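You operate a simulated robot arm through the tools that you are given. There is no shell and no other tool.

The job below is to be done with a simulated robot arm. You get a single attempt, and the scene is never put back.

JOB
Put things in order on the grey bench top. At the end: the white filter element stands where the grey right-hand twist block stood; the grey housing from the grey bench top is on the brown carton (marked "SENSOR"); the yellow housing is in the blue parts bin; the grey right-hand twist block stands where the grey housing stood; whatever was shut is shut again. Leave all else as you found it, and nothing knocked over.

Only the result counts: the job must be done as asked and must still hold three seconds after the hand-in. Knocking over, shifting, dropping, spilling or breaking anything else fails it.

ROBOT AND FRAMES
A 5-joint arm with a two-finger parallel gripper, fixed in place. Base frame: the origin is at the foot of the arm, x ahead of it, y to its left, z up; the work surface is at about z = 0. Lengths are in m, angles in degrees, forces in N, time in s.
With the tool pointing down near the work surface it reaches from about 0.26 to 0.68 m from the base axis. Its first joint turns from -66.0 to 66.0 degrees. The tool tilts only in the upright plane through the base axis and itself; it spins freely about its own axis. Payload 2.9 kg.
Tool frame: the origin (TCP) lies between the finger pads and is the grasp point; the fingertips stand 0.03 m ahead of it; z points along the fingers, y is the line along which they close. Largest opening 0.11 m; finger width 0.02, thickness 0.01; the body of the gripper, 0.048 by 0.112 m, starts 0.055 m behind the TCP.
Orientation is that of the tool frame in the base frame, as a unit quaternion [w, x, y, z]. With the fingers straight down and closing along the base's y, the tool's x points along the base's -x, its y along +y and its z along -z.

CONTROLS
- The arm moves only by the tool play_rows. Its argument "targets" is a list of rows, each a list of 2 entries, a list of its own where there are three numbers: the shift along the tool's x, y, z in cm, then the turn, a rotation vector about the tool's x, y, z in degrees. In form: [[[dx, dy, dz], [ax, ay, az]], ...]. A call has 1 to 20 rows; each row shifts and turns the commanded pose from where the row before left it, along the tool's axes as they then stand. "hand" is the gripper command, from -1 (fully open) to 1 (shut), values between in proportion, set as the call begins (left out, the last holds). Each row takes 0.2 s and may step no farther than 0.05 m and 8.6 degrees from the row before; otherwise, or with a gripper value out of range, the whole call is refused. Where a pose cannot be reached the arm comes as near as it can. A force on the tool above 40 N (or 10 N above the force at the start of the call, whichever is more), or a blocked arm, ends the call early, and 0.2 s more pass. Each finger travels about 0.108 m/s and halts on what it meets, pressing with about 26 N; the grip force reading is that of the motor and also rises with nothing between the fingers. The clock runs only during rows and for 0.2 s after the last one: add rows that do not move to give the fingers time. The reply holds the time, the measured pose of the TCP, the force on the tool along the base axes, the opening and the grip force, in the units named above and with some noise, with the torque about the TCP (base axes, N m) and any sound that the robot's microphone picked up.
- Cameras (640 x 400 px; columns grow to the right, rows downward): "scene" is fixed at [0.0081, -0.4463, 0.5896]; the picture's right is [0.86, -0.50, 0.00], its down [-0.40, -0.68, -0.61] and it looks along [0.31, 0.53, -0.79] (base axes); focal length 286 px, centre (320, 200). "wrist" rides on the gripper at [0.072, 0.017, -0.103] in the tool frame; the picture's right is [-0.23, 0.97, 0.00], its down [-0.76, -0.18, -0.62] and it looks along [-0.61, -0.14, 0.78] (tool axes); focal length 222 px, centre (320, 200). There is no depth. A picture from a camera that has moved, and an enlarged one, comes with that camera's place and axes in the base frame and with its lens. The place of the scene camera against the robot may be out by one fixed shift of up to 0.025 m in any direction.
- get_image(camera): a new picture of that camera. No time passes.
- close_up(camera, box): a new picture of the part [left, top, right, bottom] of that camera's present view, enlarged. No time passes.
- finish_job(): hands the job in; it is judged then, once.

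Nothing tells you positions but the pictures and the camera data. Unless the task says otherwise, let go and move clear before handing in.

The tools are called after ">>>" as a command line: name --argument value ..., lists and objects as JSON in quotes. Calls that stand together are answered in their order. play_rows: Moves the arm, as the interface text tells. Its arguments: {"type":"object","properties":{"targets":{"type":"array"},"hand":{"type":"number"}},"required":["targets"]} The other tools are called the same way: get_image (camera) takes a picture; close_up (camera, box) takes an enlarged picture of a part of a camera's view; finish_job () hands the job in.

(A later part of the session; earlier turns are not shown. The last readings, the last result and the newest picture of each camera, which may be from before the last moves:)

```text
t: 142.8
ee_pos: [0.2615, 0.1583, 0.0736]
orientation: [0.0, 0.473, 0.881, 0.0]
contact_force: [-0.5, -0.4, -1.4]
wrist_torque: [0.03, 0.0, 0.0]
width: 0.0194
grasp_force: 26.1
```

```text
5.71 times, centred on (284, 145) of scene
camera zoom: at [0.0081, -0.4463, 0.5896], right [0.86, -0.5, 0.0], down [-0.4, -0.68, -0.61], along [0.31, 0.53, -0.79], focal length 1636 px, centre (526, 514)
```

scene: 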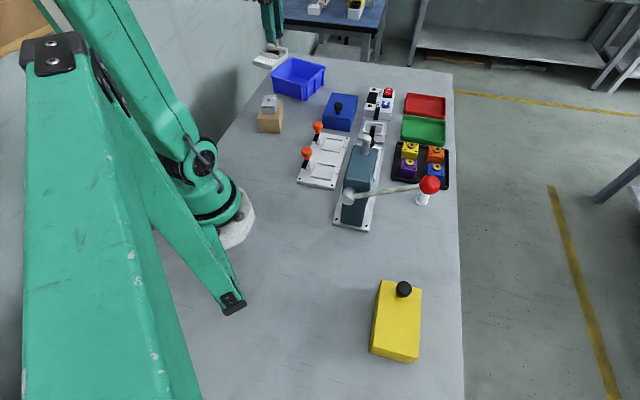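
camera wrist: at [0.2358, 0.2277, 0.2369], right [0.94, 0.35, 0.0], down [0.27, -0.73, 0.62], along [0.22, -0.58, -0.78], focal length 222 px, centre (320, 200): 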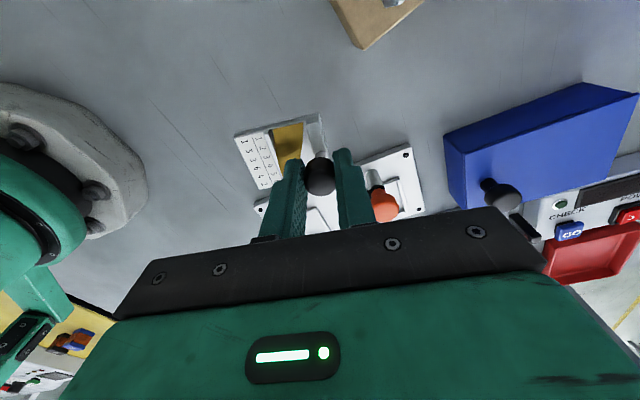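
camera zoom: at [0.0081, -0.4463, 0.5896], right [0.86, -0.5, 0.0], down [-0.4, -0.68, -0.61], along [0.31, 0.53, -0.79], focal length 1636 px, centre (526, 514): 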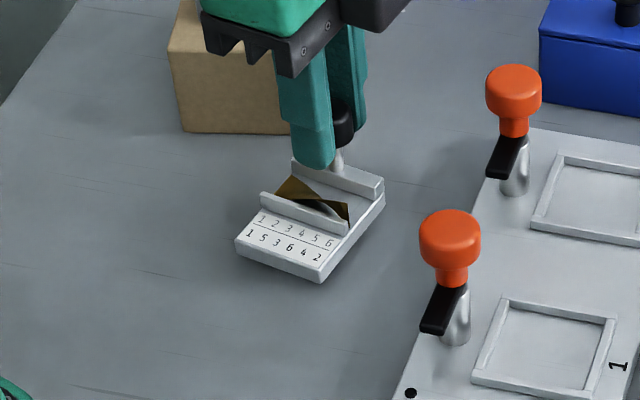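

>>> play_rows --targets '[[[-0.12, 0, 0.2], [0, 0, 0]], [[-0.12, 0, 0.2], [0, 0, 0]], [[0, 0, 0.2], [0, 0, 0]], [[0, 0, 0.1], [0, 0, 0]], [[0, 0, 0], [0, 0, 0]]]'

>>> play_rows --targets '[[[0, 0, 0.1], [0, 0, 0]], [[0, 0, 0.1], [0, 0, 0]], [[0, 0, 0], [0, 0, 0]]]'

```text
t: 144.0
ee_pos: [0.261, 0.1553, 0.0674]
orientation: [-0.001, 0.473, 0.881, 0.0]
contact_force: [0.2, -0.2, -0.9]
wrist_torque: [0.02, -0.02, 0.01]
width: 0.0193
grasp_force: 25.6
```

```text
t: 144.8
ee_pos: [0.2621, 0.1561, 0.0649]
orientation: [-0.001, 0.473, 0.881, 0.0]
contact_force: [0.1, 1.0, -0.9]
wrist_torque: [0.0, -0.01, 0.01]
width: 0.0193
grasp_force: 25.5
```

>>> play_rows --targets '[[[0, 0, 0.1], [0, 0, 0]], [[0, 0, 0], [0, 0, 0]]]'

>>> play_rows --targets '[[[0, 0, 0.1], [0, 0, 0]], [[0, 0, 0], [0, 0, 0]]]'

>>> close_up --camera "scene" --box '[254, 120, 314, 175]'

```text
t: 145.4
ee_pos: [0.2615, 0.1555, 0.0652]
orientation: [0.0, 0.473, 0.881, -0.001]
contact_force: [-0.4, -0.1, -0.8]
wrist_torque: [0.01, -0.04, 0.04]
width: 0.0194
grasp_force: 26.4
```

```text
t: 146.0
ee_pos: [0.2615, 0.1567, 0.063]
orientation: [0.0, 0.474, 0.88, 0.0]
contact_force: [-0.2, -0.6, 0.2]
wrist_torque: [-0.07, 0.05, 0.02]
width: 0.0196
grasp_force: 26.4
```

```text
7.27 times, centred on (284, 148) of scene
camera zoom: at [0.0081, -0.4463, 0.5896], right [0.86, -0.5, 0.0], down [-0.4, -0.68, -0.61], along [0.31, 0.53, -0.79], focal length 2082 px, centre (582, 582)
```

zoom: 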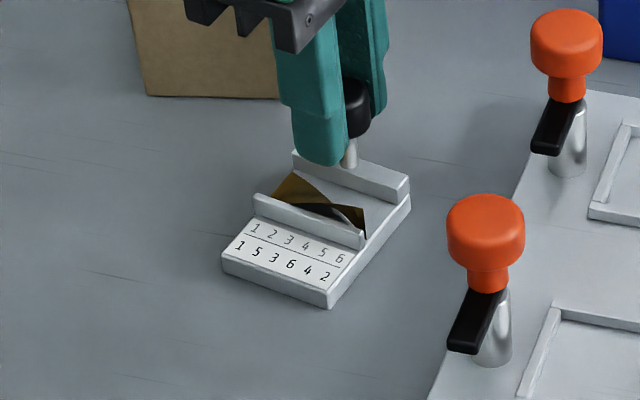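

>>> play_rows --targets '[[[0, 0, 0.08], [0, 0, 0]], [[0, 0, 0], [0, 0, 0]]]'

```text
t: 146.6
ee_pos: [0.2622, 0.1552, 0.0625]
orientation: [-0.001, 0.473, 0.881, 0.0]
contact_force: [-3.6, -4.6, 20.7]
wrist_torque: [-0.5, -0.02, -0.04]
width: 0.0193
grasp_force: 25.9
```

The block is down on the bench. I'll ease off, open the fingers and rise straight up.

>>> play_rows --targets '[[[0, 0, -0.06], [0, 0, 0]], [[0, 0, 0], [0, 0, 0]]]'

>>> play_rows --targets '[[[0, 0, 0], [0, 0, 0]], [[0, 0, 0], [0, 0, 0]]]' --hand 0.3

>>> play_rows --targets '[[[0, 0, -0.5], [0, 0, 0]], [[0, 0, -1], [0, 0, 0]], [[0, 0, -2], [0, 0, 0]], [[0, 0, -3], [0, 0, 0]], [[0, 0, -4], [0, 0, 0]], [[0, 0, -4], [0, 0, 0]]]' --hand 0.15

>>> get_image --camera "wrist"

>>> close_up --camera "scene" --box '[254, 120, 314, 175]'

>>> close_up --camera "wrist" --box '[220, 40, 420, 190]'

```text
t: 147.2
ee_pos: [0.2623, 0.1581, 0.0618]
orientation: [0.001, 0.473, 0.881, 0.001]
contact_force: [0.5, 1.3, 2.3]
wrist_torque: [-0.03, -0.17, 0.02]
width: 0.0193
grasp_force: 26.4
```

```text
t: 147.8
ee_pos: [0.2622, 0.1567, 0.0623]
orientation: [0.0, 0.473, 0.881, 0.0]
contact_force: [0.0, 0.0, 0.0]
wrist_torque: [-0.01, 0.0, 0.0]
width: 0.0383
grasp_force: 0.0
```

```text
t: 149.2
ee_pos: [0.2618, 0.1562, 0.208]
orientation: [0.0, 0.473, 0.881, 0.001]
contact_force: [-0.3, 0.0, -0.4]
wrist_torque: [0.0, -0.02, -0.03]
width: 0.0465
grasp_force: 0.1
```

```text
taken
camera wrist: at [0.2367, 0.2254, 0.3111], right [0.94, 0.35, 0.0], down [0.27, -0.73, 0.62], along [0.22, -0.58, -0.78], focal length 222 px, centre (320, 200)
```

wrist: 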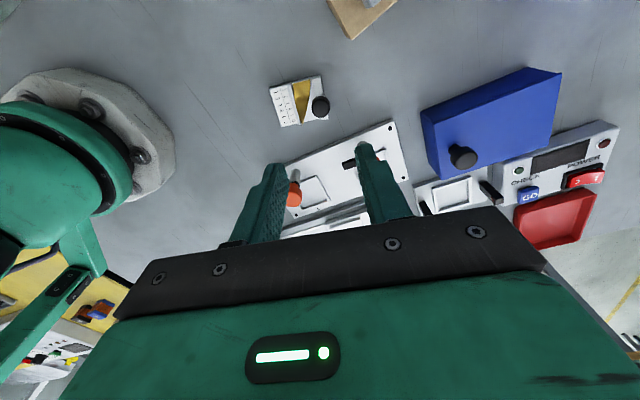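

```text
7.27 times, centred on (284, 148) of scene
camera zoom: at [0.0081, -0.4463, 0.5896], right [0.86, -0.5, 0.0], down [-0.4, -0.68, -0.61], along [0.31, 0.53, -0.79], focal length 2082 px, centre (582, 582)
```

zoom: 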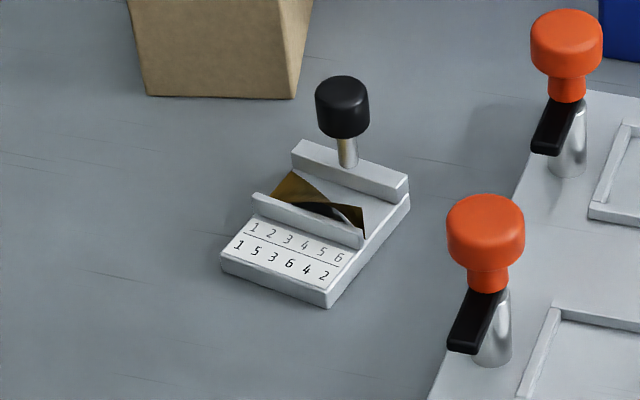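

```text
2.67 times, centred on (320, 115) of wrist
camera zoom: at [0.2367, 0.2254, 0.3111], right [0.94, 0.35, 0.0], down [0.27, -0.73, 0.62], along [0.22, -0.58, -0.78], focal length 592 px, centre (320, 427)
```

zoom: 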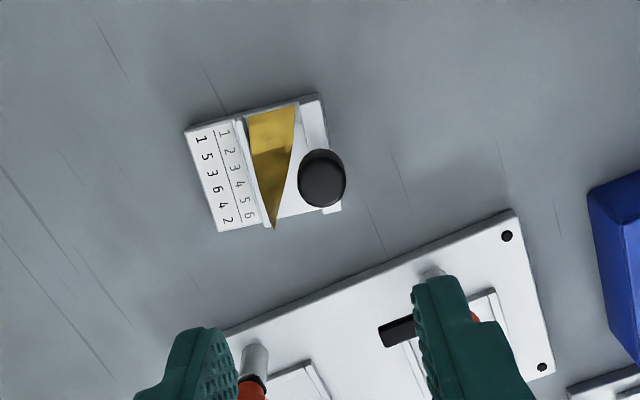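

The twist block stands at B-31's old spot, centred within about a millimetre. Now the white filter element: it's at about (0.467, -0.200) with its top at 0.046, so I'll travel there.

>>> play_rows --targets '[[[0, 0, -4], [0, 0, 7.84]], [[0, 0, -4], [0, 0, 7.84]], [[0, 0, -3], [0, 0, 7.84]], [[0, 0, 0], [0, 0, 7.84]], [[0, 0, 0], [0, 0, 7.84]], [[0, 0, 0], [0, 0, 7.84]], [[0, 0, 0], [0, 0, 7.84]], [[0, 0, 0], [0, 0, 7.84]], [[0, 0, 0], [0, 0, 7.84]], [[0, 0, 0], [0, 0, 7.84]]]'

>>> play_rows --targets '[[[-1.18, 4.4, 0], [0, 0, 0]], [[-1.18, 4.4, 0], [0, 0, 0]], [[-1.18, 4.4, 0], [0, 0, 0]], [[-1.18, 4.4, 0], [0, 0, 0]], [[-1.18, 4.4, 0], [0, 0, 0]], [[-1.18, 4.4, 0], [0, 0, 0]], [[-1.18, 4.4, 0], [0, 0, 0]], [[-1.18, 4.4, 0], [0, 0, 0]], [[-1.18, 4.4, 0], [0, 0, 0]], [[0, 0, 4.5], [0, 0, 0]], [[0, 0, 4.5], [0, 0, 0]], [[0, 0, 4.5], [0, 0, 0]], [[0, 0, 0], [0, 0, 0]]]'

>>> get_image --camera "wrist"

>>> close_up --camera "wrist" --box '[220, 40, 420, 190]'

```text
t: 151.4
ee_pos: [0.2625, 0.1538, 0.3171]
orientation: [0.0, 0.924, 0.382, 0.0]
contact_force: [0.4, 0.0, -0.3]
wrist_torque: [0.02, 0.01, 0.02]
width: 0.047
grasp_force: 0.0
```

```text
t: 154.2
ee_pos: [0.4681, -0.2018, 0.1794]
orientation: [-0.002, 0.924, 0.383, -0.002]
contact_force: [0.2, -0.8, -0.1]
wrist_torque: [0.0, 0.0, 0.01]
width: 0.0469
grasp_force: 0.1
```

```text
taken
camera wrist: at [0.5322, -0.163, 0.2827], right [0.53, -0.85, 0.0], down [-0.66, -0.41, 0.63], along [-0.53, -0.33, -0.78], focal length 222 px, centre (320, 200)
```

wrist: 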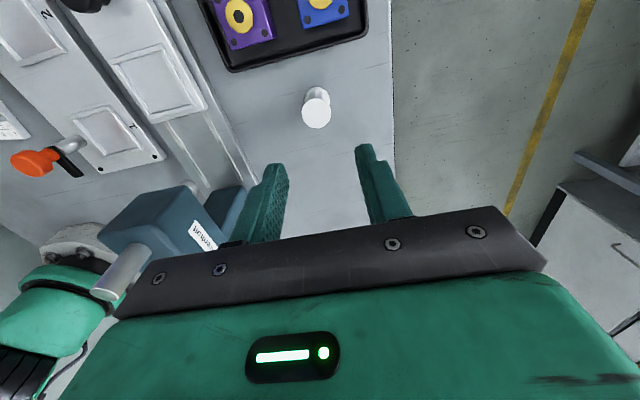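

```text
2.67 times, centred on (320, 115) of wrist
camera zoom: at [0.5322, -0.163, 0.2827], right [0.53, -0.85, 0.0], down [-0.66, -0.41, 0.63], along [-0.53, -0.33, -0.78], focal length 592 px, centre (320, 427)
```

zoom: 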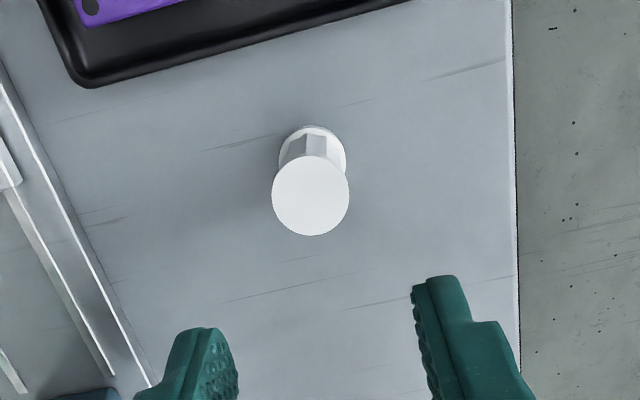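

>>> play_rows --targets '[[[0.13, -0.28, 4], [0, 0, 0]], [[0, 0, 4], [0, 0, 0]], [[0, 0, 2], [0, 0, 0]], [[0, 0, 0], [0, 0, 0]]]'

>>> close_up --camera "wrist" --box '[220, 70, 420, 220]'

```text
t: 155.2
ee_pos: [0.4667, -0.1949, 0.0809]
orientation: [-0.002, 0.924, 0.383, -0.002]
contact_force: [0.2, -0.1, -0.4]
wrist_torque: [0.02, 0.01, 0.0]
width: 0.0467
grasp_force: 0.0
```

```text
2.67 times, centred on (320, 145) of wrist
camera zoom: at [0.531, -0.1576, 0.183], right [0.53, -0.85, 0.0], down [-0.66, -0.41, 0.63], along [-0.53, -0.33, -0.78], focal length 592 px, centre (320, 347)
```

zoom: 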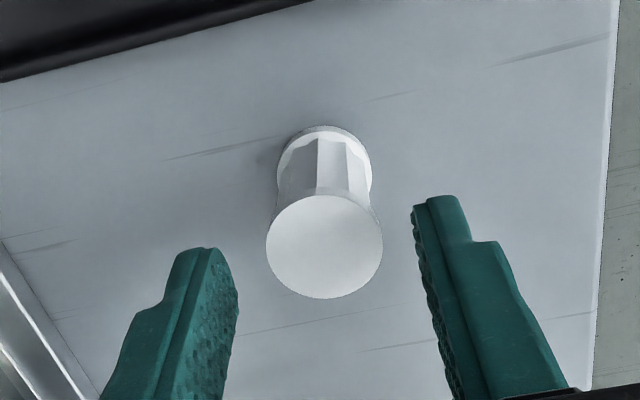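

>>> play_rows --targets '[[[-0.15, 0.15, 2], [0, 0, 0]], [[0, 0, 1.5], [0, 0, 0]], [[0, 0, 0.9], [0, 0, 0]], [[0, 0, 0], [0, 0, 0]]]'

>>> play_rows --targets '[[[0, 0, 0], [0, 0, 0]], [[0, 0, 0], [0, 0, 0]], [[0, 0, 0], [0, 0, 0]], [[0, 0, 0], [0, 0, 0]], [[0, 0, 0], [0, 0, 0]]]' --hand 1

>>> play_rows --targets '[[[0, 0, -0.1], [0, 0, 0]], [[0, 0, -0.1], [0, 0, 0]], [[0, 0, -0.2], [0, 0, 0]], [[0, 0, -0.3], [0, 0, 0]], [[0, 0, 0], [0, 0, 0]]]'

>>> close_up --camera "wrist" --box '[220, 90, 420, 240]'

>>> close_up --camera "scene" --box '[380, 120, 480, 220]'

```text
t: 156.2
ee_pos: [0.4659, -0.1978, 0.037]
orientation: [-0.002, 0.924, 0.383, -0.001]
contact_force: [-1.1, 0.5, 0.2]
wrist_torque: [0.0, 0.01, -0.01]
width: 0.0467
grasp_force: 0.0
```

```text
t: 157.4
ee_pos: [0.4667, -0.1975, 0.0368]
orientation: [-0.003, 0.923, 0.384, -0.002]
contact_force: [-0.5, 0.1, 0.1]
wrist_torque: [-0.01, 0.02, 0.02]
width: 0.0279
grasp_force: 25.9
```

```text
t: 158.6
ee_pos: [0.4669, -0.1978, 0.0431]
orientation: [-0.002, 0.923, 0.384, -0.002]
contact_force: [-0.4, 0.4, -0.7]
wrist_torque: [-0.01, -0.01, 0.01]
width: 0.028
grasp_force: 26.2
```

```text
2.67 times, centred on (320, 165) of wrist
camera zoom: at [0.53, -0.1588, 0.145], right [0.53, -0.85, 0.0], down [-0.66, -0.41, 0.63], along [-0.53, -0.33, -0.78], focal length 592 px, centre (320, 293)
```

zoom: 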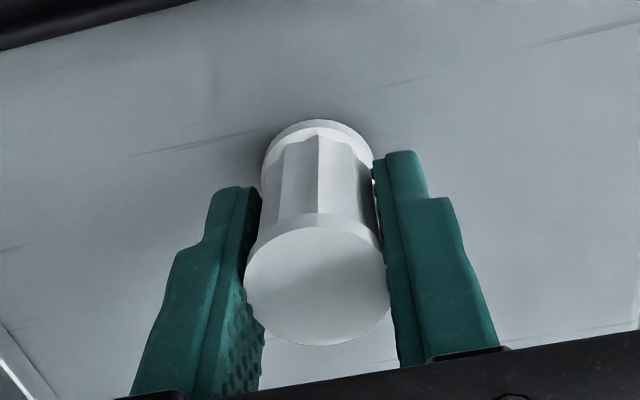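

```text
4.00 times, centred on (430, 170) of scene
camera zoom: at [0.0081, -0.4463, 0.5896], right [0.86, -0.5, 0.0], down [-0.4, -0.68, -0.61], along [0.31, 0.53, -0.79], focal length 1145 px, centre (-120, 320)
```

zoom: 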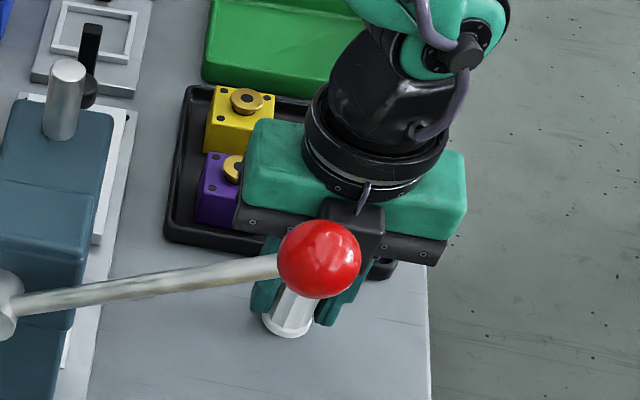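

>>> play_rows --targets '[[[0, 0, -0.5], [0, 0, 0]], [[0, 0, -1], [0, 0, 0]], [[0, 0, -1.5], [0, 0, 0]], [[0, 0, -2], [0, 0, 0]], [[0, 0, -2], [0, 0, 0]], [[0, 0, -2], [0, 0, 0]], [[0, 0, -2], [0, 0, 0]], [[0, 0, -2], [0, 0, 0]], [[0, 0, -2], [0, 0, 0]], [[0, 0, -2], [0, 0, 0]], [[0, 0, -2], [0, 0, 0]], [[0, 0, -2], [0, 0, 0]], [[0, 0, -2], [0, 0, 0]], [[0, 0, -2], [0, 0, 0]], [[0, 0, -2], [0, 0, 0]], [[0, 0, -1.2], [0, 0, 0]], [[0, 0, -0.6], [0, 0, 0]], [[0, 0, -0.3], [0, 0, 0]]]'

>>> get_image --camera "wrist"

```text
t: 162.4
ee_pos: [0.4676, -0.1995, 0.3353]
orientation: [-0.002, 0.924, 0.383, -0.002]
contact_force: [-0.2, 0.3, -0.3]
wrist_torque: [0.03, -0.01, 0.0]
width: 0.0276
grasp_force: 25.8
```

```text
taken
camera wrist: at [0.5314, -0.1607, 0.4362], right [0.53, -0.85, -0.01], down [-0.66, -0.42, 0.63], along [-0.53, -0.33, -0.78], focal length 222 px, centre (320, 200)
```

wrist: 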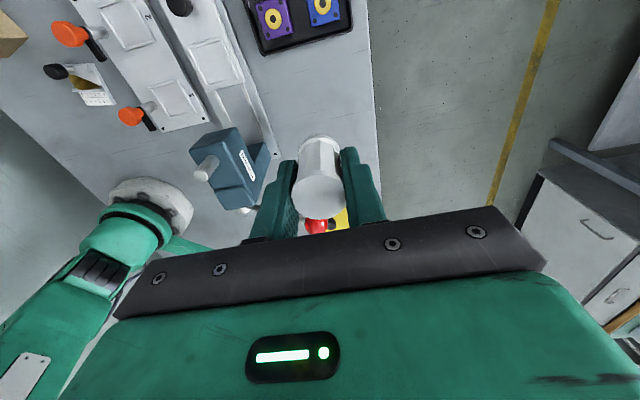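

>>> play_rows --targets '[[[-0.52, -0.31, 0], [0, 0, 0]], [[-1.04, -0.63, 0], [0, 0, 0]], [[-1.56, -0.94, 0], [0, 0, 0]], [[-2.08, -1.25, 0], [0, 0, 0]], [[-2.08, -1.25, 0], [0, 0, 0]], [[-2.08, -1.25, 0], [0, 0, 0]], [[-2.08, -1.25, 0], [0, 0, 0]], [[-2.08, -1.25, 0], [0, 0, 0]], [[-2.08, -1.25, 0], [0, 0, 0]], [[-2.08, -1.25, 0], [0, 0, 0]], [[-2.08, -1.25, 0], [0, 0, 0]], [[-2.08, -1.25, 0], [0, 0, 0]], [[-1.56, -0.94, 0], [0, 0, 0]], [[-1.04, -0.63, 0], [0, 0, 0]], [[-0.78, -0.47, 0], [0, 0, 0]], [[-0.78, -0.47, 0], [0, 0, 0]], [[0, 0, 0], [0, 0, 0]]]'

>>> get_image --camera "wrist"

>>> get_image --camera "scene"

```text
t: 166.0
ee_pos: [0.1722, -0.2728, 0.335]
orientation: [-0.004, 0.924, 0.383, 0.0]
contact_force: [0.7, 0.4, -0.3]
wrist_torque: [-0.02, 0.02, 0.02]
width: 0.0275
grasp_force: 26.6
```

```text
taken
camera wrist: at [0.2366, -0.2343, 0.4372], right [0.53, -0.85, -0.01], down [-0.66, -0.42, 0.62], along [-0.53, -0.32, -0.78], focal length 222 px, centre (320, 200)
```

wrist: 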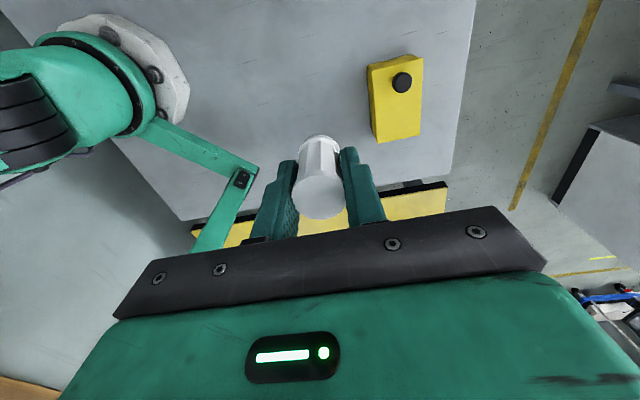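

```text
taken
```

scene: 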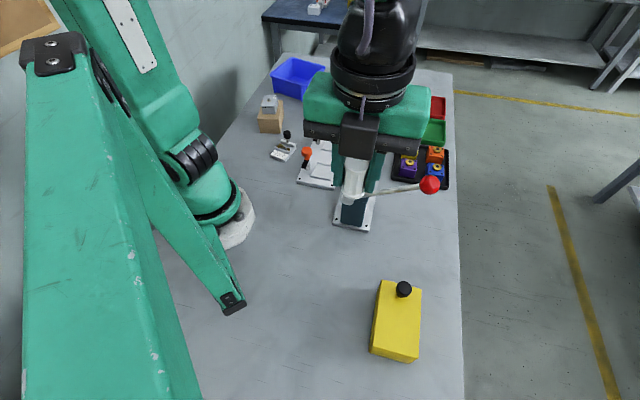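

>>> play_rows --targets '[[[0, 0, 0.5], [0, 0, 0]], [[0, 0, 1], [0, 0, 0]], [[0, 0, 1.5], [0, 0, 0]], [[0, 0, 2], [0, 0, 0]], [[0, 0, 2], [0, 0, 0]], [[0, 0, 2], [0, 0, 0]], [[0, 0, 2], [0, 0, 0]], [[0, 0, 2], [0, 0, 0]], [[0, 0, 2], [0, 0, 0]], [[0, 0, 2], [0, 0, 0]], [[0, 0, 2], [0, 0, 0]], [[0, 0, 2], [0, 0, 0]], [[0, 0, 2], [0, 0, 0]], [[0, 0, 2], [0, 0, 0]], [[0, 0, 1.5], [0, 0, 0]], [[0, 0, 1], [0, 0, 0]], [[0, 0, 0.5], [0, 0, 0]], [[0, 0, 0], [0, 0, 0]]]'

>>> get_image --camera "wrist"

>>> close_up --camera "scene" --box '[290, 200, 390, 310]'

```text
t: 169.8
ee_pos: [0.1732, -0.2718, 0.0537]
orientation: [-0.003, 0.924, 0.383, -0.001]
contact_force: [0.0, 0.2, -0.8]
wrist_torque: [0.01, 0.03, 0.0]
width: 0.0273
grasp_force: 26.0
```

```text
taken
camera wrist: at [0.2358, -0.2332, 0.1562], right [0.53, -0.85, -0.01], down [-0.66, -0.42, 0.62], along [-0.53, -0.32, -0.78], focal length 222 px, centre (320, 200)
```

wrist: 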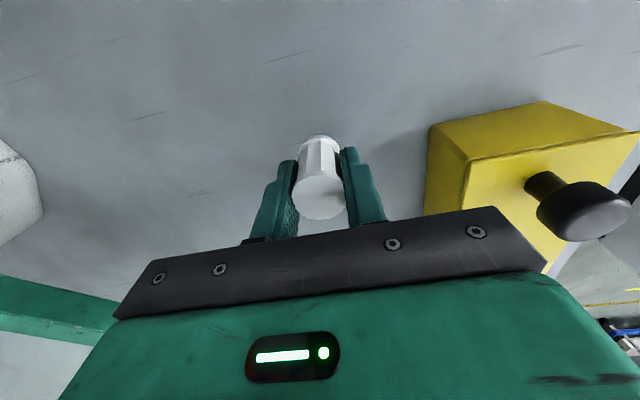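

```text
3.64 times, centred on (340, 255) of scene
camera zoom: at [0.0081, -0.4463, 0.5896], right [0.86, -0.5, 0.0], down [-0.4, -0.68, -0.61], along [0.31, 0.53, -0.79], focal length 1041 px, centre (247, 0)
```

zoom: 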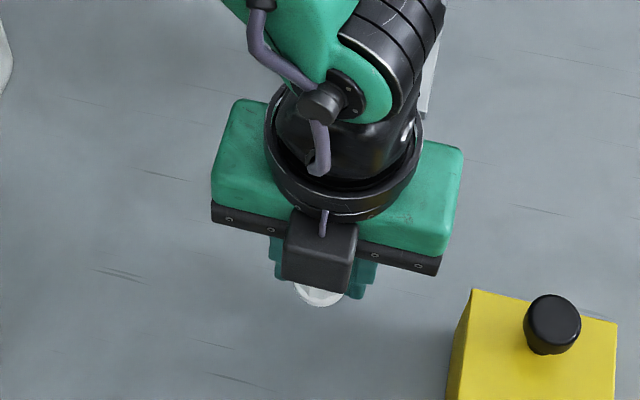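

>>> play_rows --targets '[[[0, 0, 0.4], [0, 0, 0]], [[0, 0, 0.4], [0, 0, 0]], [[0, 0, 0.3], [0, 0, 0]], [[0, 0, 0.2], [0, 0, 0]], [[0, 0, 0], [0, 0, 0]]]'

>>> play_rows --targets '[[[0, 0, 0.1], [0, 0, 0]], [[0, 0, 0.1], [0, 0, 0]], [[0, 0, 0], [0, 0, 0]]]'

```text
t: 171.0
ee_pos: [0.172, -0.2726, 0.0423]
orientation: [-0.003, 0.924, 0.383, -0.001]
contact_force: [0.9, -0.5, -0.3]
wrist_torque: [-0.01, 0.02, 0.0]
width: 0.0277
grasp_force: 26.2
```

```text
t: 171.8
ee_pos: [0.1721, -0.2699, 0.0401]
orientation: [-0.003, 0.924, 0.383, 0.0]
contact_force: [0.1, -0.1, -0.1]
wrist_torque: [0.0, 0.0, -0.01]
width: 0.0276
grasp_force: 26.0
```

>>> play_rows --targets '[[[0, 0, 0.1], [0, 0, 0]], [[0, 0, 0.1], [0, 0, 0]], [[0, 0, 0], [0, 0, 0]]]'

>>> play_rows --targets '[[[0, 0, 0.08], [0, 0, 0]], [[0, 0, 0], [0, 0, 0]]]'

```text
t: 172.6
ee_pos: [0.173, -0.2722, 0.0381]
orientation: [-0.003, 0.924, 0.383, -0.001]
contact_force: [-2.0, 6.1, 21.6]
wrist_torque: [0.11, -0.04, 0.0]
width: 0.0277
grasp_force: 26.4
```

```text
t: 173.2
ee_pos: [0.1726, -0.2728, 0.0372]
orientation: [-0.003, 0.924, 0.383, -0.001]
contact_force: [-3.6, -0.2, 20.8]
wrist_torque: [-0.07, 0.1, 0.01]
width: 0.0274
grasp_force: 26.0
```

The filter is down on the bench. I'll ease off, open evenly and rise.

>>> play_rows --targets '[[[0, 0, -0.1], [0, 0, 0]], [[0, 0, -0.05], [0, 0, 0]], [[0, 0, 0], [0, 0, 0]]]'

>>> play_rows --targets '[[[0, 0, 0], [0, 0, 0]], [[0, 0, 0], [0, 0, 0]]]' --hand 0.2

>>> play_rows --targets '[[[0, 0, -0.5], [0, 0, 0]], [[0, 0, -1], [0, 0, 0]], [[0, 0, -2], [0, 0, 0]], [[0, 0, -3], [0, 0, 0]], [[0, 0, -4], [0, 0, 0]], [[0, 0, -4], [0, 0, 0]]]' --hand 0.1

>>> get_image --camera "wrist"

>>> close_up --camera "wrist" --box '[220, 40, 420, 190]'

>>> close_up --camera "scene" --box '[290, 200, 390, 310]'

```text
t: 174.0
ee_pos: [0.1727, -0.2725, 0.0372]
orientation: [-0.005, 0.924, 0.383, -0.001]
contact_force: [0.1, 0.0, -0.5]
wrist_torque: [-0.01, -0.02, -0.03]
width: 0.0274
grasp_force: 25.6
```

```text
t: 174.6
ee_pos: [0.1724, -0.2713, 0.0383]
orientation: [-0.003, 0.924, 0.383, -0.001]
contact_force: [0.1, 0.5, 0.0]
wrist_torque: [-0.02, -0.01, -0.01]
width: 0.0438
grasp_force: 0.1
```

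```text
t: 176.0
ee_pos: [0.174, -0.271, 0.1841]
orientation: [-0.005, 0.924, 0.383, -0.001]
contact_force: [0.2, -0.7, -0.3]
wrist_torque: [0.0, 0.02, 0.02]
width: 0.0498
grasp_force: 0.1
```

```text
taken
camera wrist: at [0.2375, -0.2327, 0.286], right [0.53, -0.85, -0.01], down [-0.66, -0.42, 0.62], along [-0.53, -0.32, -0.78], focal length 222 px, centre (320, 200)
```

wrist: 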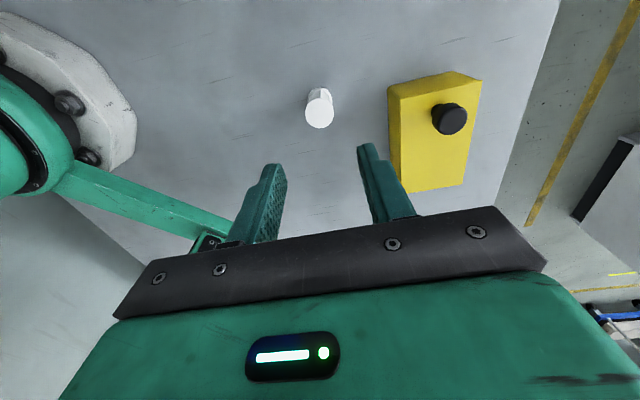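

```text
2.67 times, centred on (320, 115) of wrist
camera zoom: at [0.2375, -0.2327, 0.286], right [0.53, -0.85, -0.01], down [-0.66, -0.42, 0.62], along [-0.53, -0.32, -0.78], focal length 592 px, centre (320, 427)
```

zoom: 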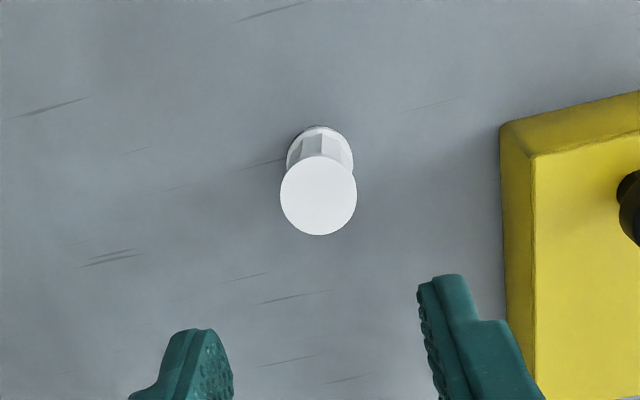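

```text
3.64 times, centred on (340, 255) of scene
camera zoom: at [0.0081, -0.4463, 0.5896], right [0.86, -0.5, 0.0], down [-0.4, -0.68, -0.61], along [0.31, 0.53, -0.79], focal length 1041 px, centre (247, 0)
```

zoom: 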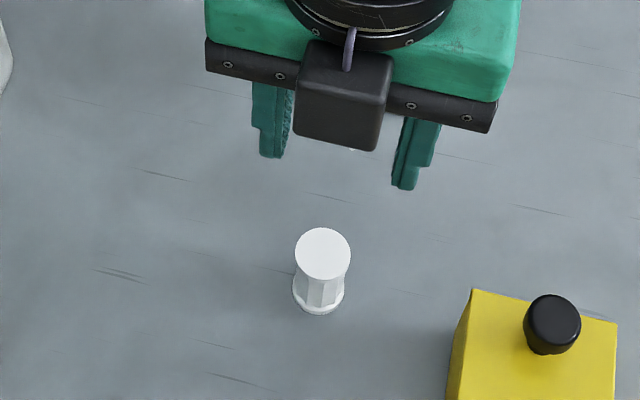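

The filter stands upright where the twist block was. Now the yellow housing: I'll move over the tray to measure it.

>>> play_rows --targets '[[[0, 0, -4], [0, 0, 0]], [[0, 0, -4], [0, 0, 0]], [[0, 0, -4], [0, 0, 0]], [[0, 0, -3], [0, 0, 0]], [[4.53, 1.22, 0], [0, 0, 0]], [[4.53, 1.22, 0], [0, 0, 0]], [[4.53, 1.22, 0], [0, 0, 0]], [[4.53, 1.22, 0], [0, 0, 0]], [[4.53, 1.22, 0], [0, 0, 0]], [[4.53, 1.22, 0], [0, 0, 0]], [[4.53, 1.22, 0], [0, 0, 0]], [[4.53, 1.22, 0], [0, 0, 0]], [[4.53, 1.22, 0], [0, 0, 0]], [[0, 0, 4.5], [0, 0, 0]], [[0, 0, 4.5], [0, 0, 0]], [[0, 0, 4], [0, 0, 0]], [[0, 0, 0], [0, 0, 0]]]'

>>> get_image --camera "wrist"

>>> close_up --camera "wrist" --box '[220, 40, 440, 200]'

```text
t: 179.6
ee_pos: [0.5388, -0.0623, 0.2048]
orientation: [-0.001, 0.923, 0.384, -0.002]
contact_force: [0.2, 0.0, -0.2]
wrist_torque: [0.03, 0.01, -0.01]
width: 0.0495
grasp_force: 0.0
```

```text
taken
camera wrist: at [0.6026, -0.023, 0.3062], right [0.53, -0.85, 0.0], down [-0.66, -0.41, 0.63], along [-0.53, -0.33, -0.78], focal length 222 px, centre (320, 200)
```

wrist: 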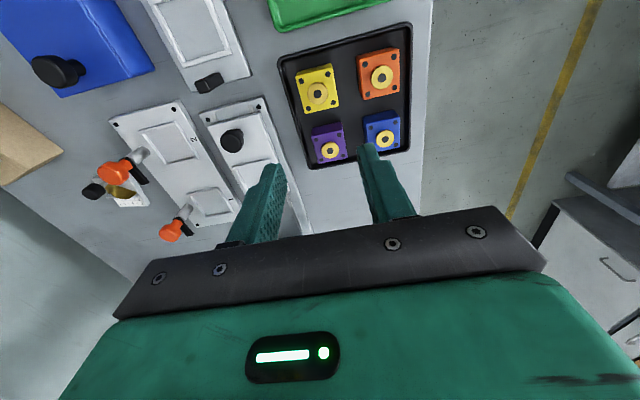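

```text
2.50 times, centred on (330, 120) of wrist
camera zoom: at [0.6026, -0.023, 0.3062], right [0.53, -0.85, 0.0], down [-0.66, -0.41, 0.63], along [-0.53, -0.33, -0.78], focal length 555 px, centre (295, 400)
```

zoom: 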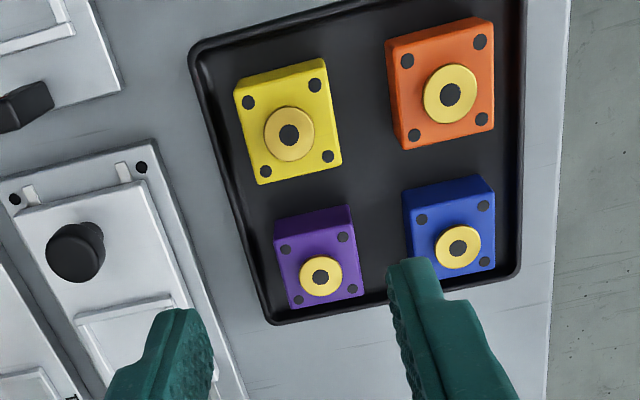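

>>> play_rows --targets '[[[0, 0, 0], [0, 0, -8.16]], [[0, 0, 0], [0, 0, -8.16]], [[0, 0, 0], [0, 0, -8.16]], [[0, 0, 0], [0, 0, -8.16]], [[0, 0, 0], [0, 0, -8.16]], [[0, 0, 0], [0, 0, -8.16]], [[0, 0, 0], [0, 0, -8.16]], [[0, 0, 0], [0, 0, -8.16]], [[0, 0, 0], [0, 0, -8.16]], [[0, 0, 0], [0, 0, -8.16]], [[0, 0, 0], [0, 0, -8.16]], [[-0.1, 1.3, 4], [0, 0, 0]], [[0, 0, 3], [0, 0, 0]], [[0, 0, 0], [0, 0, 0]]]' --hand 0.12

>>> get_image --camera "wrist"

>>> close_up --camera "wrist" --box '[200, 40, 440, 220]'

```text
t: 182.6
ee_pos: [0.5481, -0.0525, 0.1328]
orientation: [-0.002, 0.384, 0.923, 0.0]
contact_force: [0.4, -0.8, 0.2]
wrist_torque: [0.02, -0.01, -0.03]
width: 0.0486
grasp_force: 0.1
```

```text
taken
camera wrist: at [0.5093, 0.0107, 0.2353], right [0.85, 0.53, 0.0], down [0.41, -0.67, 0.62], along [0.32, -0.53, -0.78], focal length 222 px, centre (320, 200)
```

wrist: 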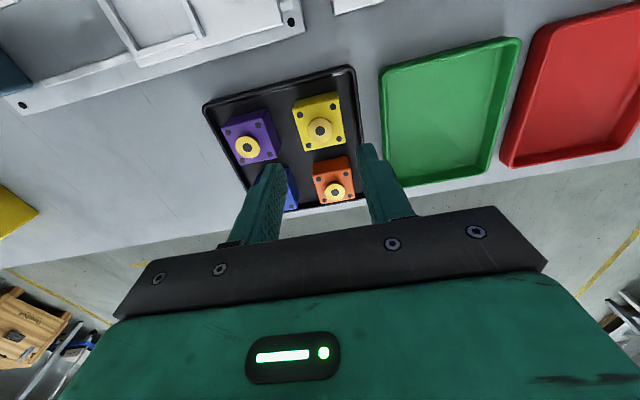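

```text
2.22 times, centred on (320, 130) of wrist
camera zoom: at [0.5093, 0.0107, 0.2353], right [0.85, 0.53, 0.0], down [0.41, -0.67, 0.62], along [0.32, -0.53, -0.78], focal length 494 px, centre (320, 356)
```

zoom: 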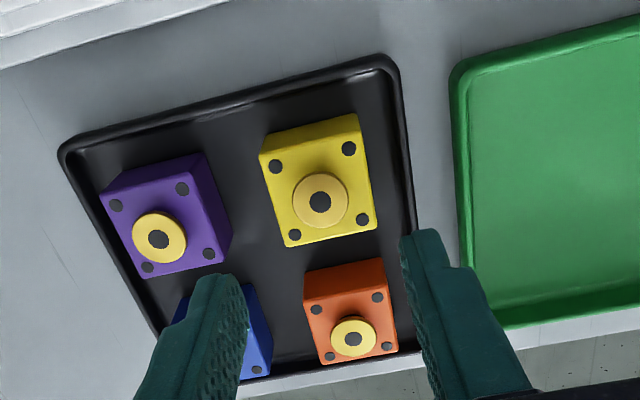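

>>> play_rows --targets '[[[0, 0, 4], [0, 0, 0]], [[0, 0, 2.5], [0, 0, 0]], [[0, 0, 0], [0, 0, 0]]]'

>>> close_up --camera "wrist" --box '[200, 60, 440, 240]'

```text
t: 183.4
ee_pos: [0.5497, -0.054, 0.0684]
orientation: [-0.002, 0.384, 0.923, 0.0]
contact_force: [0.8, 0.5, -0.3]
wrist_torque: [0.0, 0.03, 0.0]
width: 0.0484
grasp_force: 0.0
```

```text
2.22 times, centred on (320, 150) of wrist
camera zoom: at [0.5108, 0.0099, 0.17], right [0.85, 0.53, 0.0], down [0.41, -0.67, 0.62], along [0.32, -0.53, -0.78], focal length 494 px, centre (320, 311)
```

zoom: 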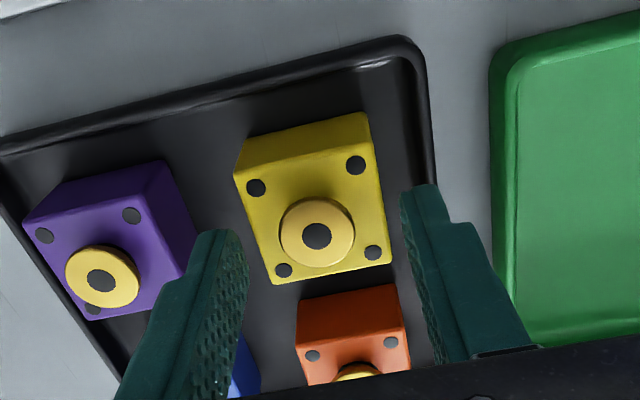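

>>> play_rows --targets '[[[0, 0, 1.5], [0, 0, 0]], [[0, 0, 1], [0, 0, 0]], [[0, 0, 0.5], [0, 0, 0]], [[0, 0, 0], [0, 0, 0]]]'

>>> close_up --camera "wrist" --box '[200, 60, 440, 240]'

>>> close_up --camera "scene" --box '[380, 100, 480, 200]'

```text
t: 184.4
ee_pos: [0.548, -0.0529, 0.038]
orientation: [-0.003, 0.384, 0.923, -0.001]
contact_force: [0.7, -0.2, -0.3]
wrist_torque: [-0.01, -0.04, 0.01]
width: 0.0486
grasp_force: 0.0
```

```text
2.22 times, centred on (320, 150) of wrist
camera zoom: at [0.5095, 0.0108, 0.1399], right [0.85, 0.53, 0.0], down [0.41, -0.67, 0.62], along [0.32, -0.53, -0.78], focal length 494 px, centre (320, 311)
```

zoom: 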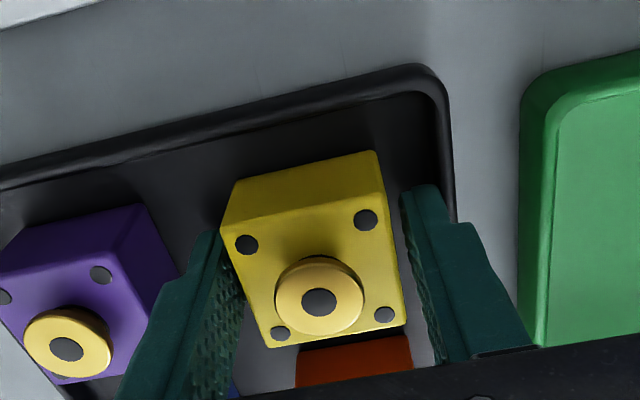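

```text
4.00 times, centred on (430, 150) of scene
camera zoom: at [0.0081, -0.4463, 0.5896], right [0.86, -0.5, 0.0], down [-0.4, -0.68, -0.61], along [0.31, 0.53, -0.79], focal length 1145 px, centre (-120, 400)
```

zoom: 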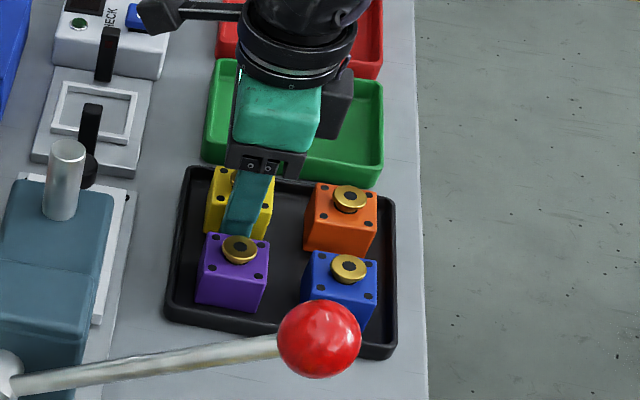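

>>> play_rows --targets '[[[0, 0, 0], [0, 0, 0]], [[0, 0, 0], [0, 0, 0]], [[0, 0, 0], [0, 0, 0]], [[0, 0, 0], [0, 0, 0]], [[0, 0, 0], [0, 0, 0]]]' --hand 1

>>> play_rows --targets '[[[0, 0, -0.1], [0, 0, 0]], [[0, 0, -0.1], [0, 0, 0]], [[0, 0, -0.2], [0, 0, 0]], [[0, 0, -0.3], [0, 0, 0]], [[0, 0, 0], [0, 0, 0]]]'

>>> close_up --camera "wrist" --box '[200, 60, 440, 240]'

```text
t: 185.6
ee_pos: [0.5481, -0.0523, 0.0382]
orientation: [-0.003, 0.385, 0.923, -0.001]
contact_force: [0.4, 0.0, 0.6]
wrist_torque: [-0.04, -0.04, 0.0]
width: 0.0417
grasp_force: 26.3
```

```text
t: 186.8
ee_pos: [0.5485, -0.0526, 0.0453]
orientation: [-0.002, 0.385, 0.923, 0.0]
contact_force: [0.3, -0.2, -0.6]
wrist_torque: [0.03, 0.0, 0.01]
width: 0.0416
grasp_force: 26.4
```

```text
2.22 times, centred on (320, 150) of wrist
camera zoom: at [0.5101, 0.0112, 0.1477], right [0.85, 0.53, 0.0], down [0.41, -0.67, 0.62], along [0.32, -0.53, -0.78], focal length 494 px, centre (320, 311)
```

zoom: 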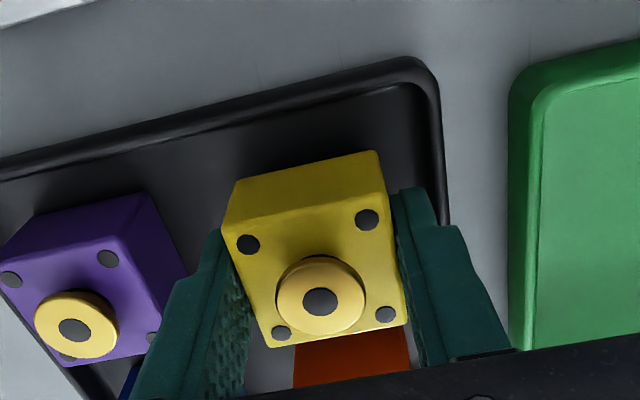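

The yellow housing is held. I'll lift it gently out of the tray and carry it to the blue bin.

>>> play_rows --targets '[[[0, 0, -0.5], [0, 0, 0]], [[0, 0, -1], [0, 0, 0]], [[0, 0, -1.5], [0, 0, 0]], [[0, 0, -2], [0, 0, 0]], [[0, 0, -2], [0, 0, 0]], [[0, 0, -2], [0, 0, 0]], [[0, 0, -2], [0, 0, 0]], [[0, 0, -2], [0, 0, 0]], [[0, 0, -2], [0, 0, 0]], [[0, 0, -2], [0, 0, 0]], [[0, 0, -1.5], [0, 0, 0]], [[0, 0, -1], [0, 0, 0]], [[0, 0, -0.5], [0, 0, 0]], [[0, 0, 0], [0, 0, 0]]]'

>>> get_image --camera "wrist"

>>> get_image --camera "scene"

```text
t: 189.8
ee_pos: [0.5482, -0.0528, 0.2454]
orientation: [-0.002, 0.384, 0.923, 0.0]
contact_force: [0.0, -0.4, -1.5]
wrist_torque: [0.01, 0.0, 0.03]
width: 0.0418
grasp_force: 26.1
```

```text
taken
camera wrist: at [0.5104, 0.0099, 0.3476], right [0.85, 0.53, 0.0], down [0.41, -0.67, 0.62], along [0.32, -0.53, -0.78], focal length 222 px, centre (320, 200)
```

wrist: 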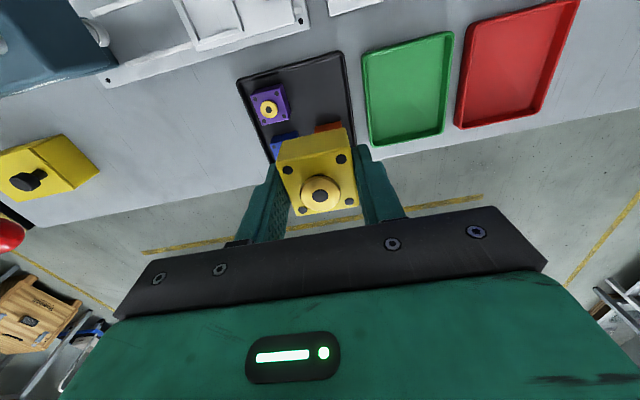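

```text
taken
```

scene: 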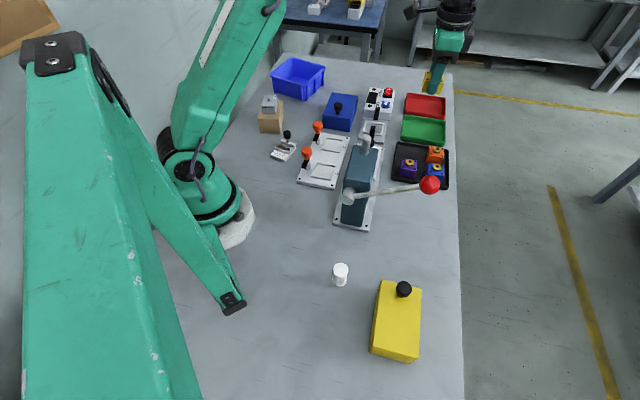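

>>> play_rows --targets '[[[0.5, 0.31, 0], [0, 0, 0]], [[1.04, 0.645, 0], [0, 0, 0]], [[1.66, 1.03, 0], [0, 0, 0]], [[2.29, 1.42, 0], [0, 0, 0]], [[2.7, 1.677, 0], [0, 0, 0]], [[2.7, 1.677, 0], [0, 0, 0]], [[2.7, 1.677, 0], [0, 0, 0]], [[2.7, 1.677, 0], [0, 0, 0]], [[2.7, 1.677, 0], [0, 0, 0]], [[2.7, 1.677, 0], [0, 0, 0]], [[2.7, 1.677, 0], [0, 0, 0]], [[2.7, 1.677, 0], [0, 0, 0]], [[2.7, 1.677, 0], [0, 0, 0]], [[2.7, 1.677, 0], [0, 0, 0]], [[2.7, 1.677, 0], [0, 0, 0]], [[2.29, 1.42, 0], [0, 0, 0]], [[1.66, 1.03, 0], [0, 0, 0]], [[1.04, 0.645, 0], [0, 0, 0]], [[0.62, 0.39, 0], [0, 0, 0]], [[0.54, 0.34, 0], [0, 0, 0]]]'

>>> get_image --camera "wrist"

>>> close_up --camera "wrist" --box '[200, 0, 440, 220]'

>>> close_up --camera "scene" --box '[240, 20, 360, 140]'

```text
t: 194.0
ee_pos: [0.4383, 0.4201, 0.2485]
orientation: [0.0, 0.384, 0.923, 0.001]
contact_force: [-0.2, 0.1, -1.1]
wrist_torque: [-0.02, 0.01, 0.0]
width: 0.0417
grasp_force: 26.0
```

```text
taken
camera wrist: at [0.4004, 0.4842, 0.3513], right [0.85, 0.53, 0.0], down [0.41, -0.67, 0.62], along [0.33, -0.53, -0.78], focal length 222 px, centre (320, 200)
```

wrist: 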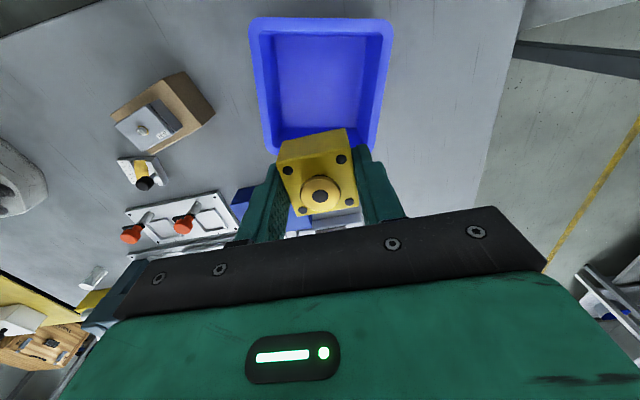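

```text
1.82 times, centred on (320, 110) of wrist
camera zoom: at [0.4004, 0.4842, 0.3513], right [0.85, 0.53, 0.0], down [0.41, -0.67, 0.62], along [0.33, -0.53, -0.78], focal length 404 px, centre (320, 364)
```

zoom: 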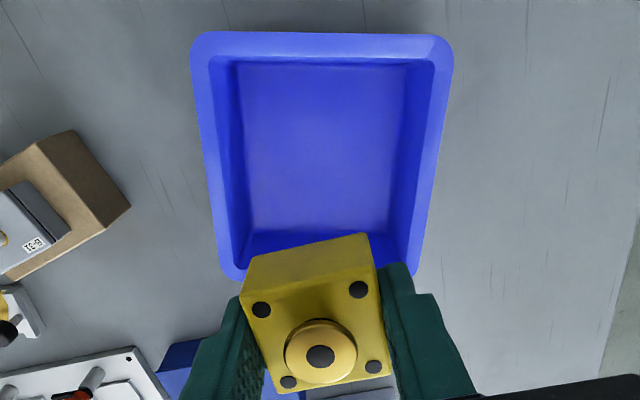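

```text
3.33 times, centred on (300, 80) of scene
camera zoom: at [0.0081, -0.4463, 0.5896], right [0.86, -0.5, 0.0], down [-0.4, -0.68, -0.61], along [0.31, 0.53, -0.79], focal length 954 px, centre (387, 600)
```

zoom: 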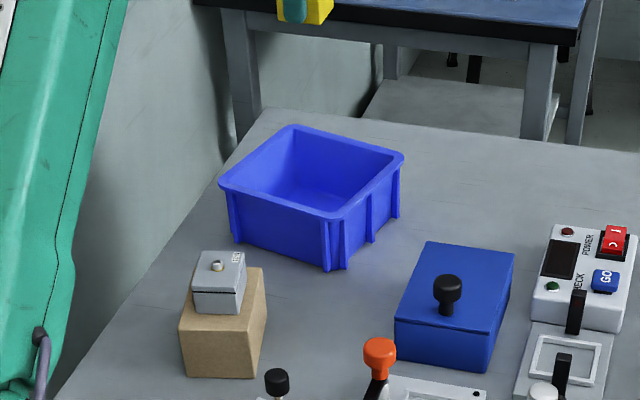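

>>> play_rows --targets '[[[0.3, 0.2, 0.5], [0, 0, 0]], [[0, 0, 1], [0, 0, 0]], [[0, 0, 1.5], [0, 0, 0]], [[0, 0, 2], [0, 0, 0]], [[0, 0, 2], [0, 0, 0]], [[0, 0, 2], [0, 0, 0]], [[0, 0, 2], [0, 0, 0]], [[0, 0, 2], [0, 0, 0]], [[0, 0, 1.5], [0, 0, 0]], [[0, 0, 1], [0, 0, 0]], [[0, 0, 0.5], [0, 0, 0]], [[0, 0, 0], [0, 0, 0]]]'

>>> get_image --camera "wrist"

>>> close_up --camera "scene" --box '[240, 20, 360, 140]'

```text
t: 196.6
ee_pos: [0.437, 0.4262, 0.0891]
orientation: [0.0, 0.384, 0.923, 0.001]
contact_force: [0.3, 0.5, -1.5]
wrist_torque: [0.02, 0.01, -0.02]
width: 0.0417
grasp_force: 25.3
```

```text
taken
camera wrist: at [0.3986, 0.4891, 0.191], right [0.85, 0.53, 0.0], down [0.41, -0.67, 0.62], along [0.33, -0.53, -0.78], focal length 222 px, centre (320, 200)
```

wrist: 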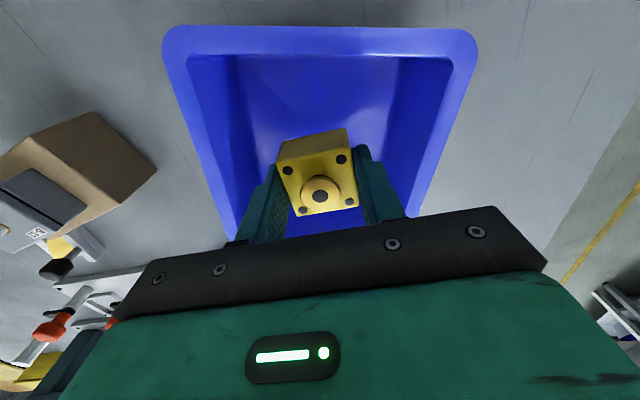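

```text
3.33 times, centred on (300, 80) of scene
camera zoom: at [0.0081, -0.4463, 0.5896], right [0.86, -0.5, 0.0], down [-0.4, -0.68, -0.61], along [0.31, 0.53, -0.79], focal length 954 px, centre (387, 600)
```

zoom: 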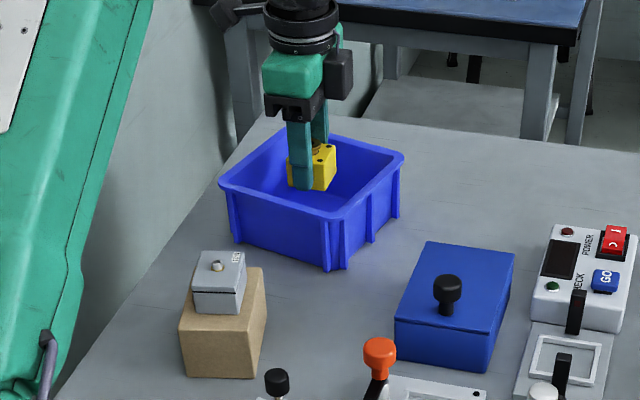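

>>> play_rows --targets '[[[0, 0, 0.5], [0, 0, 0]], [[0, 0, 0.8], [0, 0, 0]], [[0, 0, 0.8], [0, 0, 0]], [[0, 0, 0.8], [0, 0, 0]], [[0, 0, 0.5], [0, 0, 0]], [[0, 0, 0.3], [0, 0, 0]], [[0, 0, 0], [0, 0, 0]]]'

>>> play_rows --targets '[[[0, 0, 0.2], [0, 0, 0]], [[0, 0, 0.2], [0, 0, 0]], [[0, 0, 0.1], [0, 0, 0]], [[0, 0, 0], [0, 0, 0]]]'

```text
t: 198.2
ee_pos: [0.4391, 0.4263, 0.0499]
orientation: [0.0, 0.384, 0.923, 0.001]
contact_force: [0.1, 0.3, -2.0]
wrist_torque: [0.02, 0.01, 0.0]
width: 0.0418
grasp_force: 26.1
```

```text
t: 199.2
ee_pos: [0.4381, 0.4252, 0.0463]
orientation: [0.001, 0.385, 0.923, 0.001]
contact_force: [0.1, -0.2, -0.8]
wrist_torque: [0.01, 0.01, 0.01]
width: 0.0419
grasp_force: 26.2
```

>>> play_rows --targets '[[[0, 0, 0.15], [0, 0, 0]], [[0, 0, 0.15], [0, 0, 0]], [[0, 0, 0], [0, 0, 0]]]'

>>> play_rows --targets '[[[0, 0, 0.1], [0, 0, 0]], [[0, 0, 0.1], [0, 0, 0]], [[0, 0, 0], [0, 0, 0]]]'

```text
t: 200.0
ee_pos: [0.4378, 0.4264, 0.0429]
orientation: [0.0, 0.384, 0.923, 0.001]
contact_force: [-0.9, -0.7, -2.0]
wrist_torque: [-0.01, 0.01, 0.01]
width: 0.0417
grasp_force: 25.6
```

```text
t: 200.8
ee_pos: [0.4381, 0.4265, 0.0412]
orientation: [0.0, 0.384, 0.923, 0.001]
contact_force: [0.0, -0.5, -1.8]
wrist_torque: [-0.01, 0.01, 0.01]
width: 0.0415
grasp_force: 26.3
```

>>> play_rows --targets '[[[0, 0, 0.1], [0, 0, 0]], [[0, 0, 0.1], [0, 0, 0]], [[0, 0, 0], [0, 0, 0]]]'

>>> play_rows --targets '[[[0, 0, 0.1], [0, 0, 0]], [[0, 0, 0], [0, 0, 0]]]'

```text
t: 201.6
ee_pos: [0.438, 0.4276, 0.0389]
orientation: [0.001, 0.384, 0.923, 0.001]
contact_force: [0.9, 0.5, -2.1]
wrist_torque: [0.01, -0.01, -0.01]
width: 0.0418
grasp_force: 25.8
```

```text
t: 202.2
ee_pos: [0.4381, 0.4259, 0.0378]
orientation: [0.0, 0.384, 0.923, 0.0]
contact_force: [-0.5, 0.0, -1.2]
wrist_torque: [0.01, 0.01, 0.01]
width: 0.0416
grasp_force: 25.3
```

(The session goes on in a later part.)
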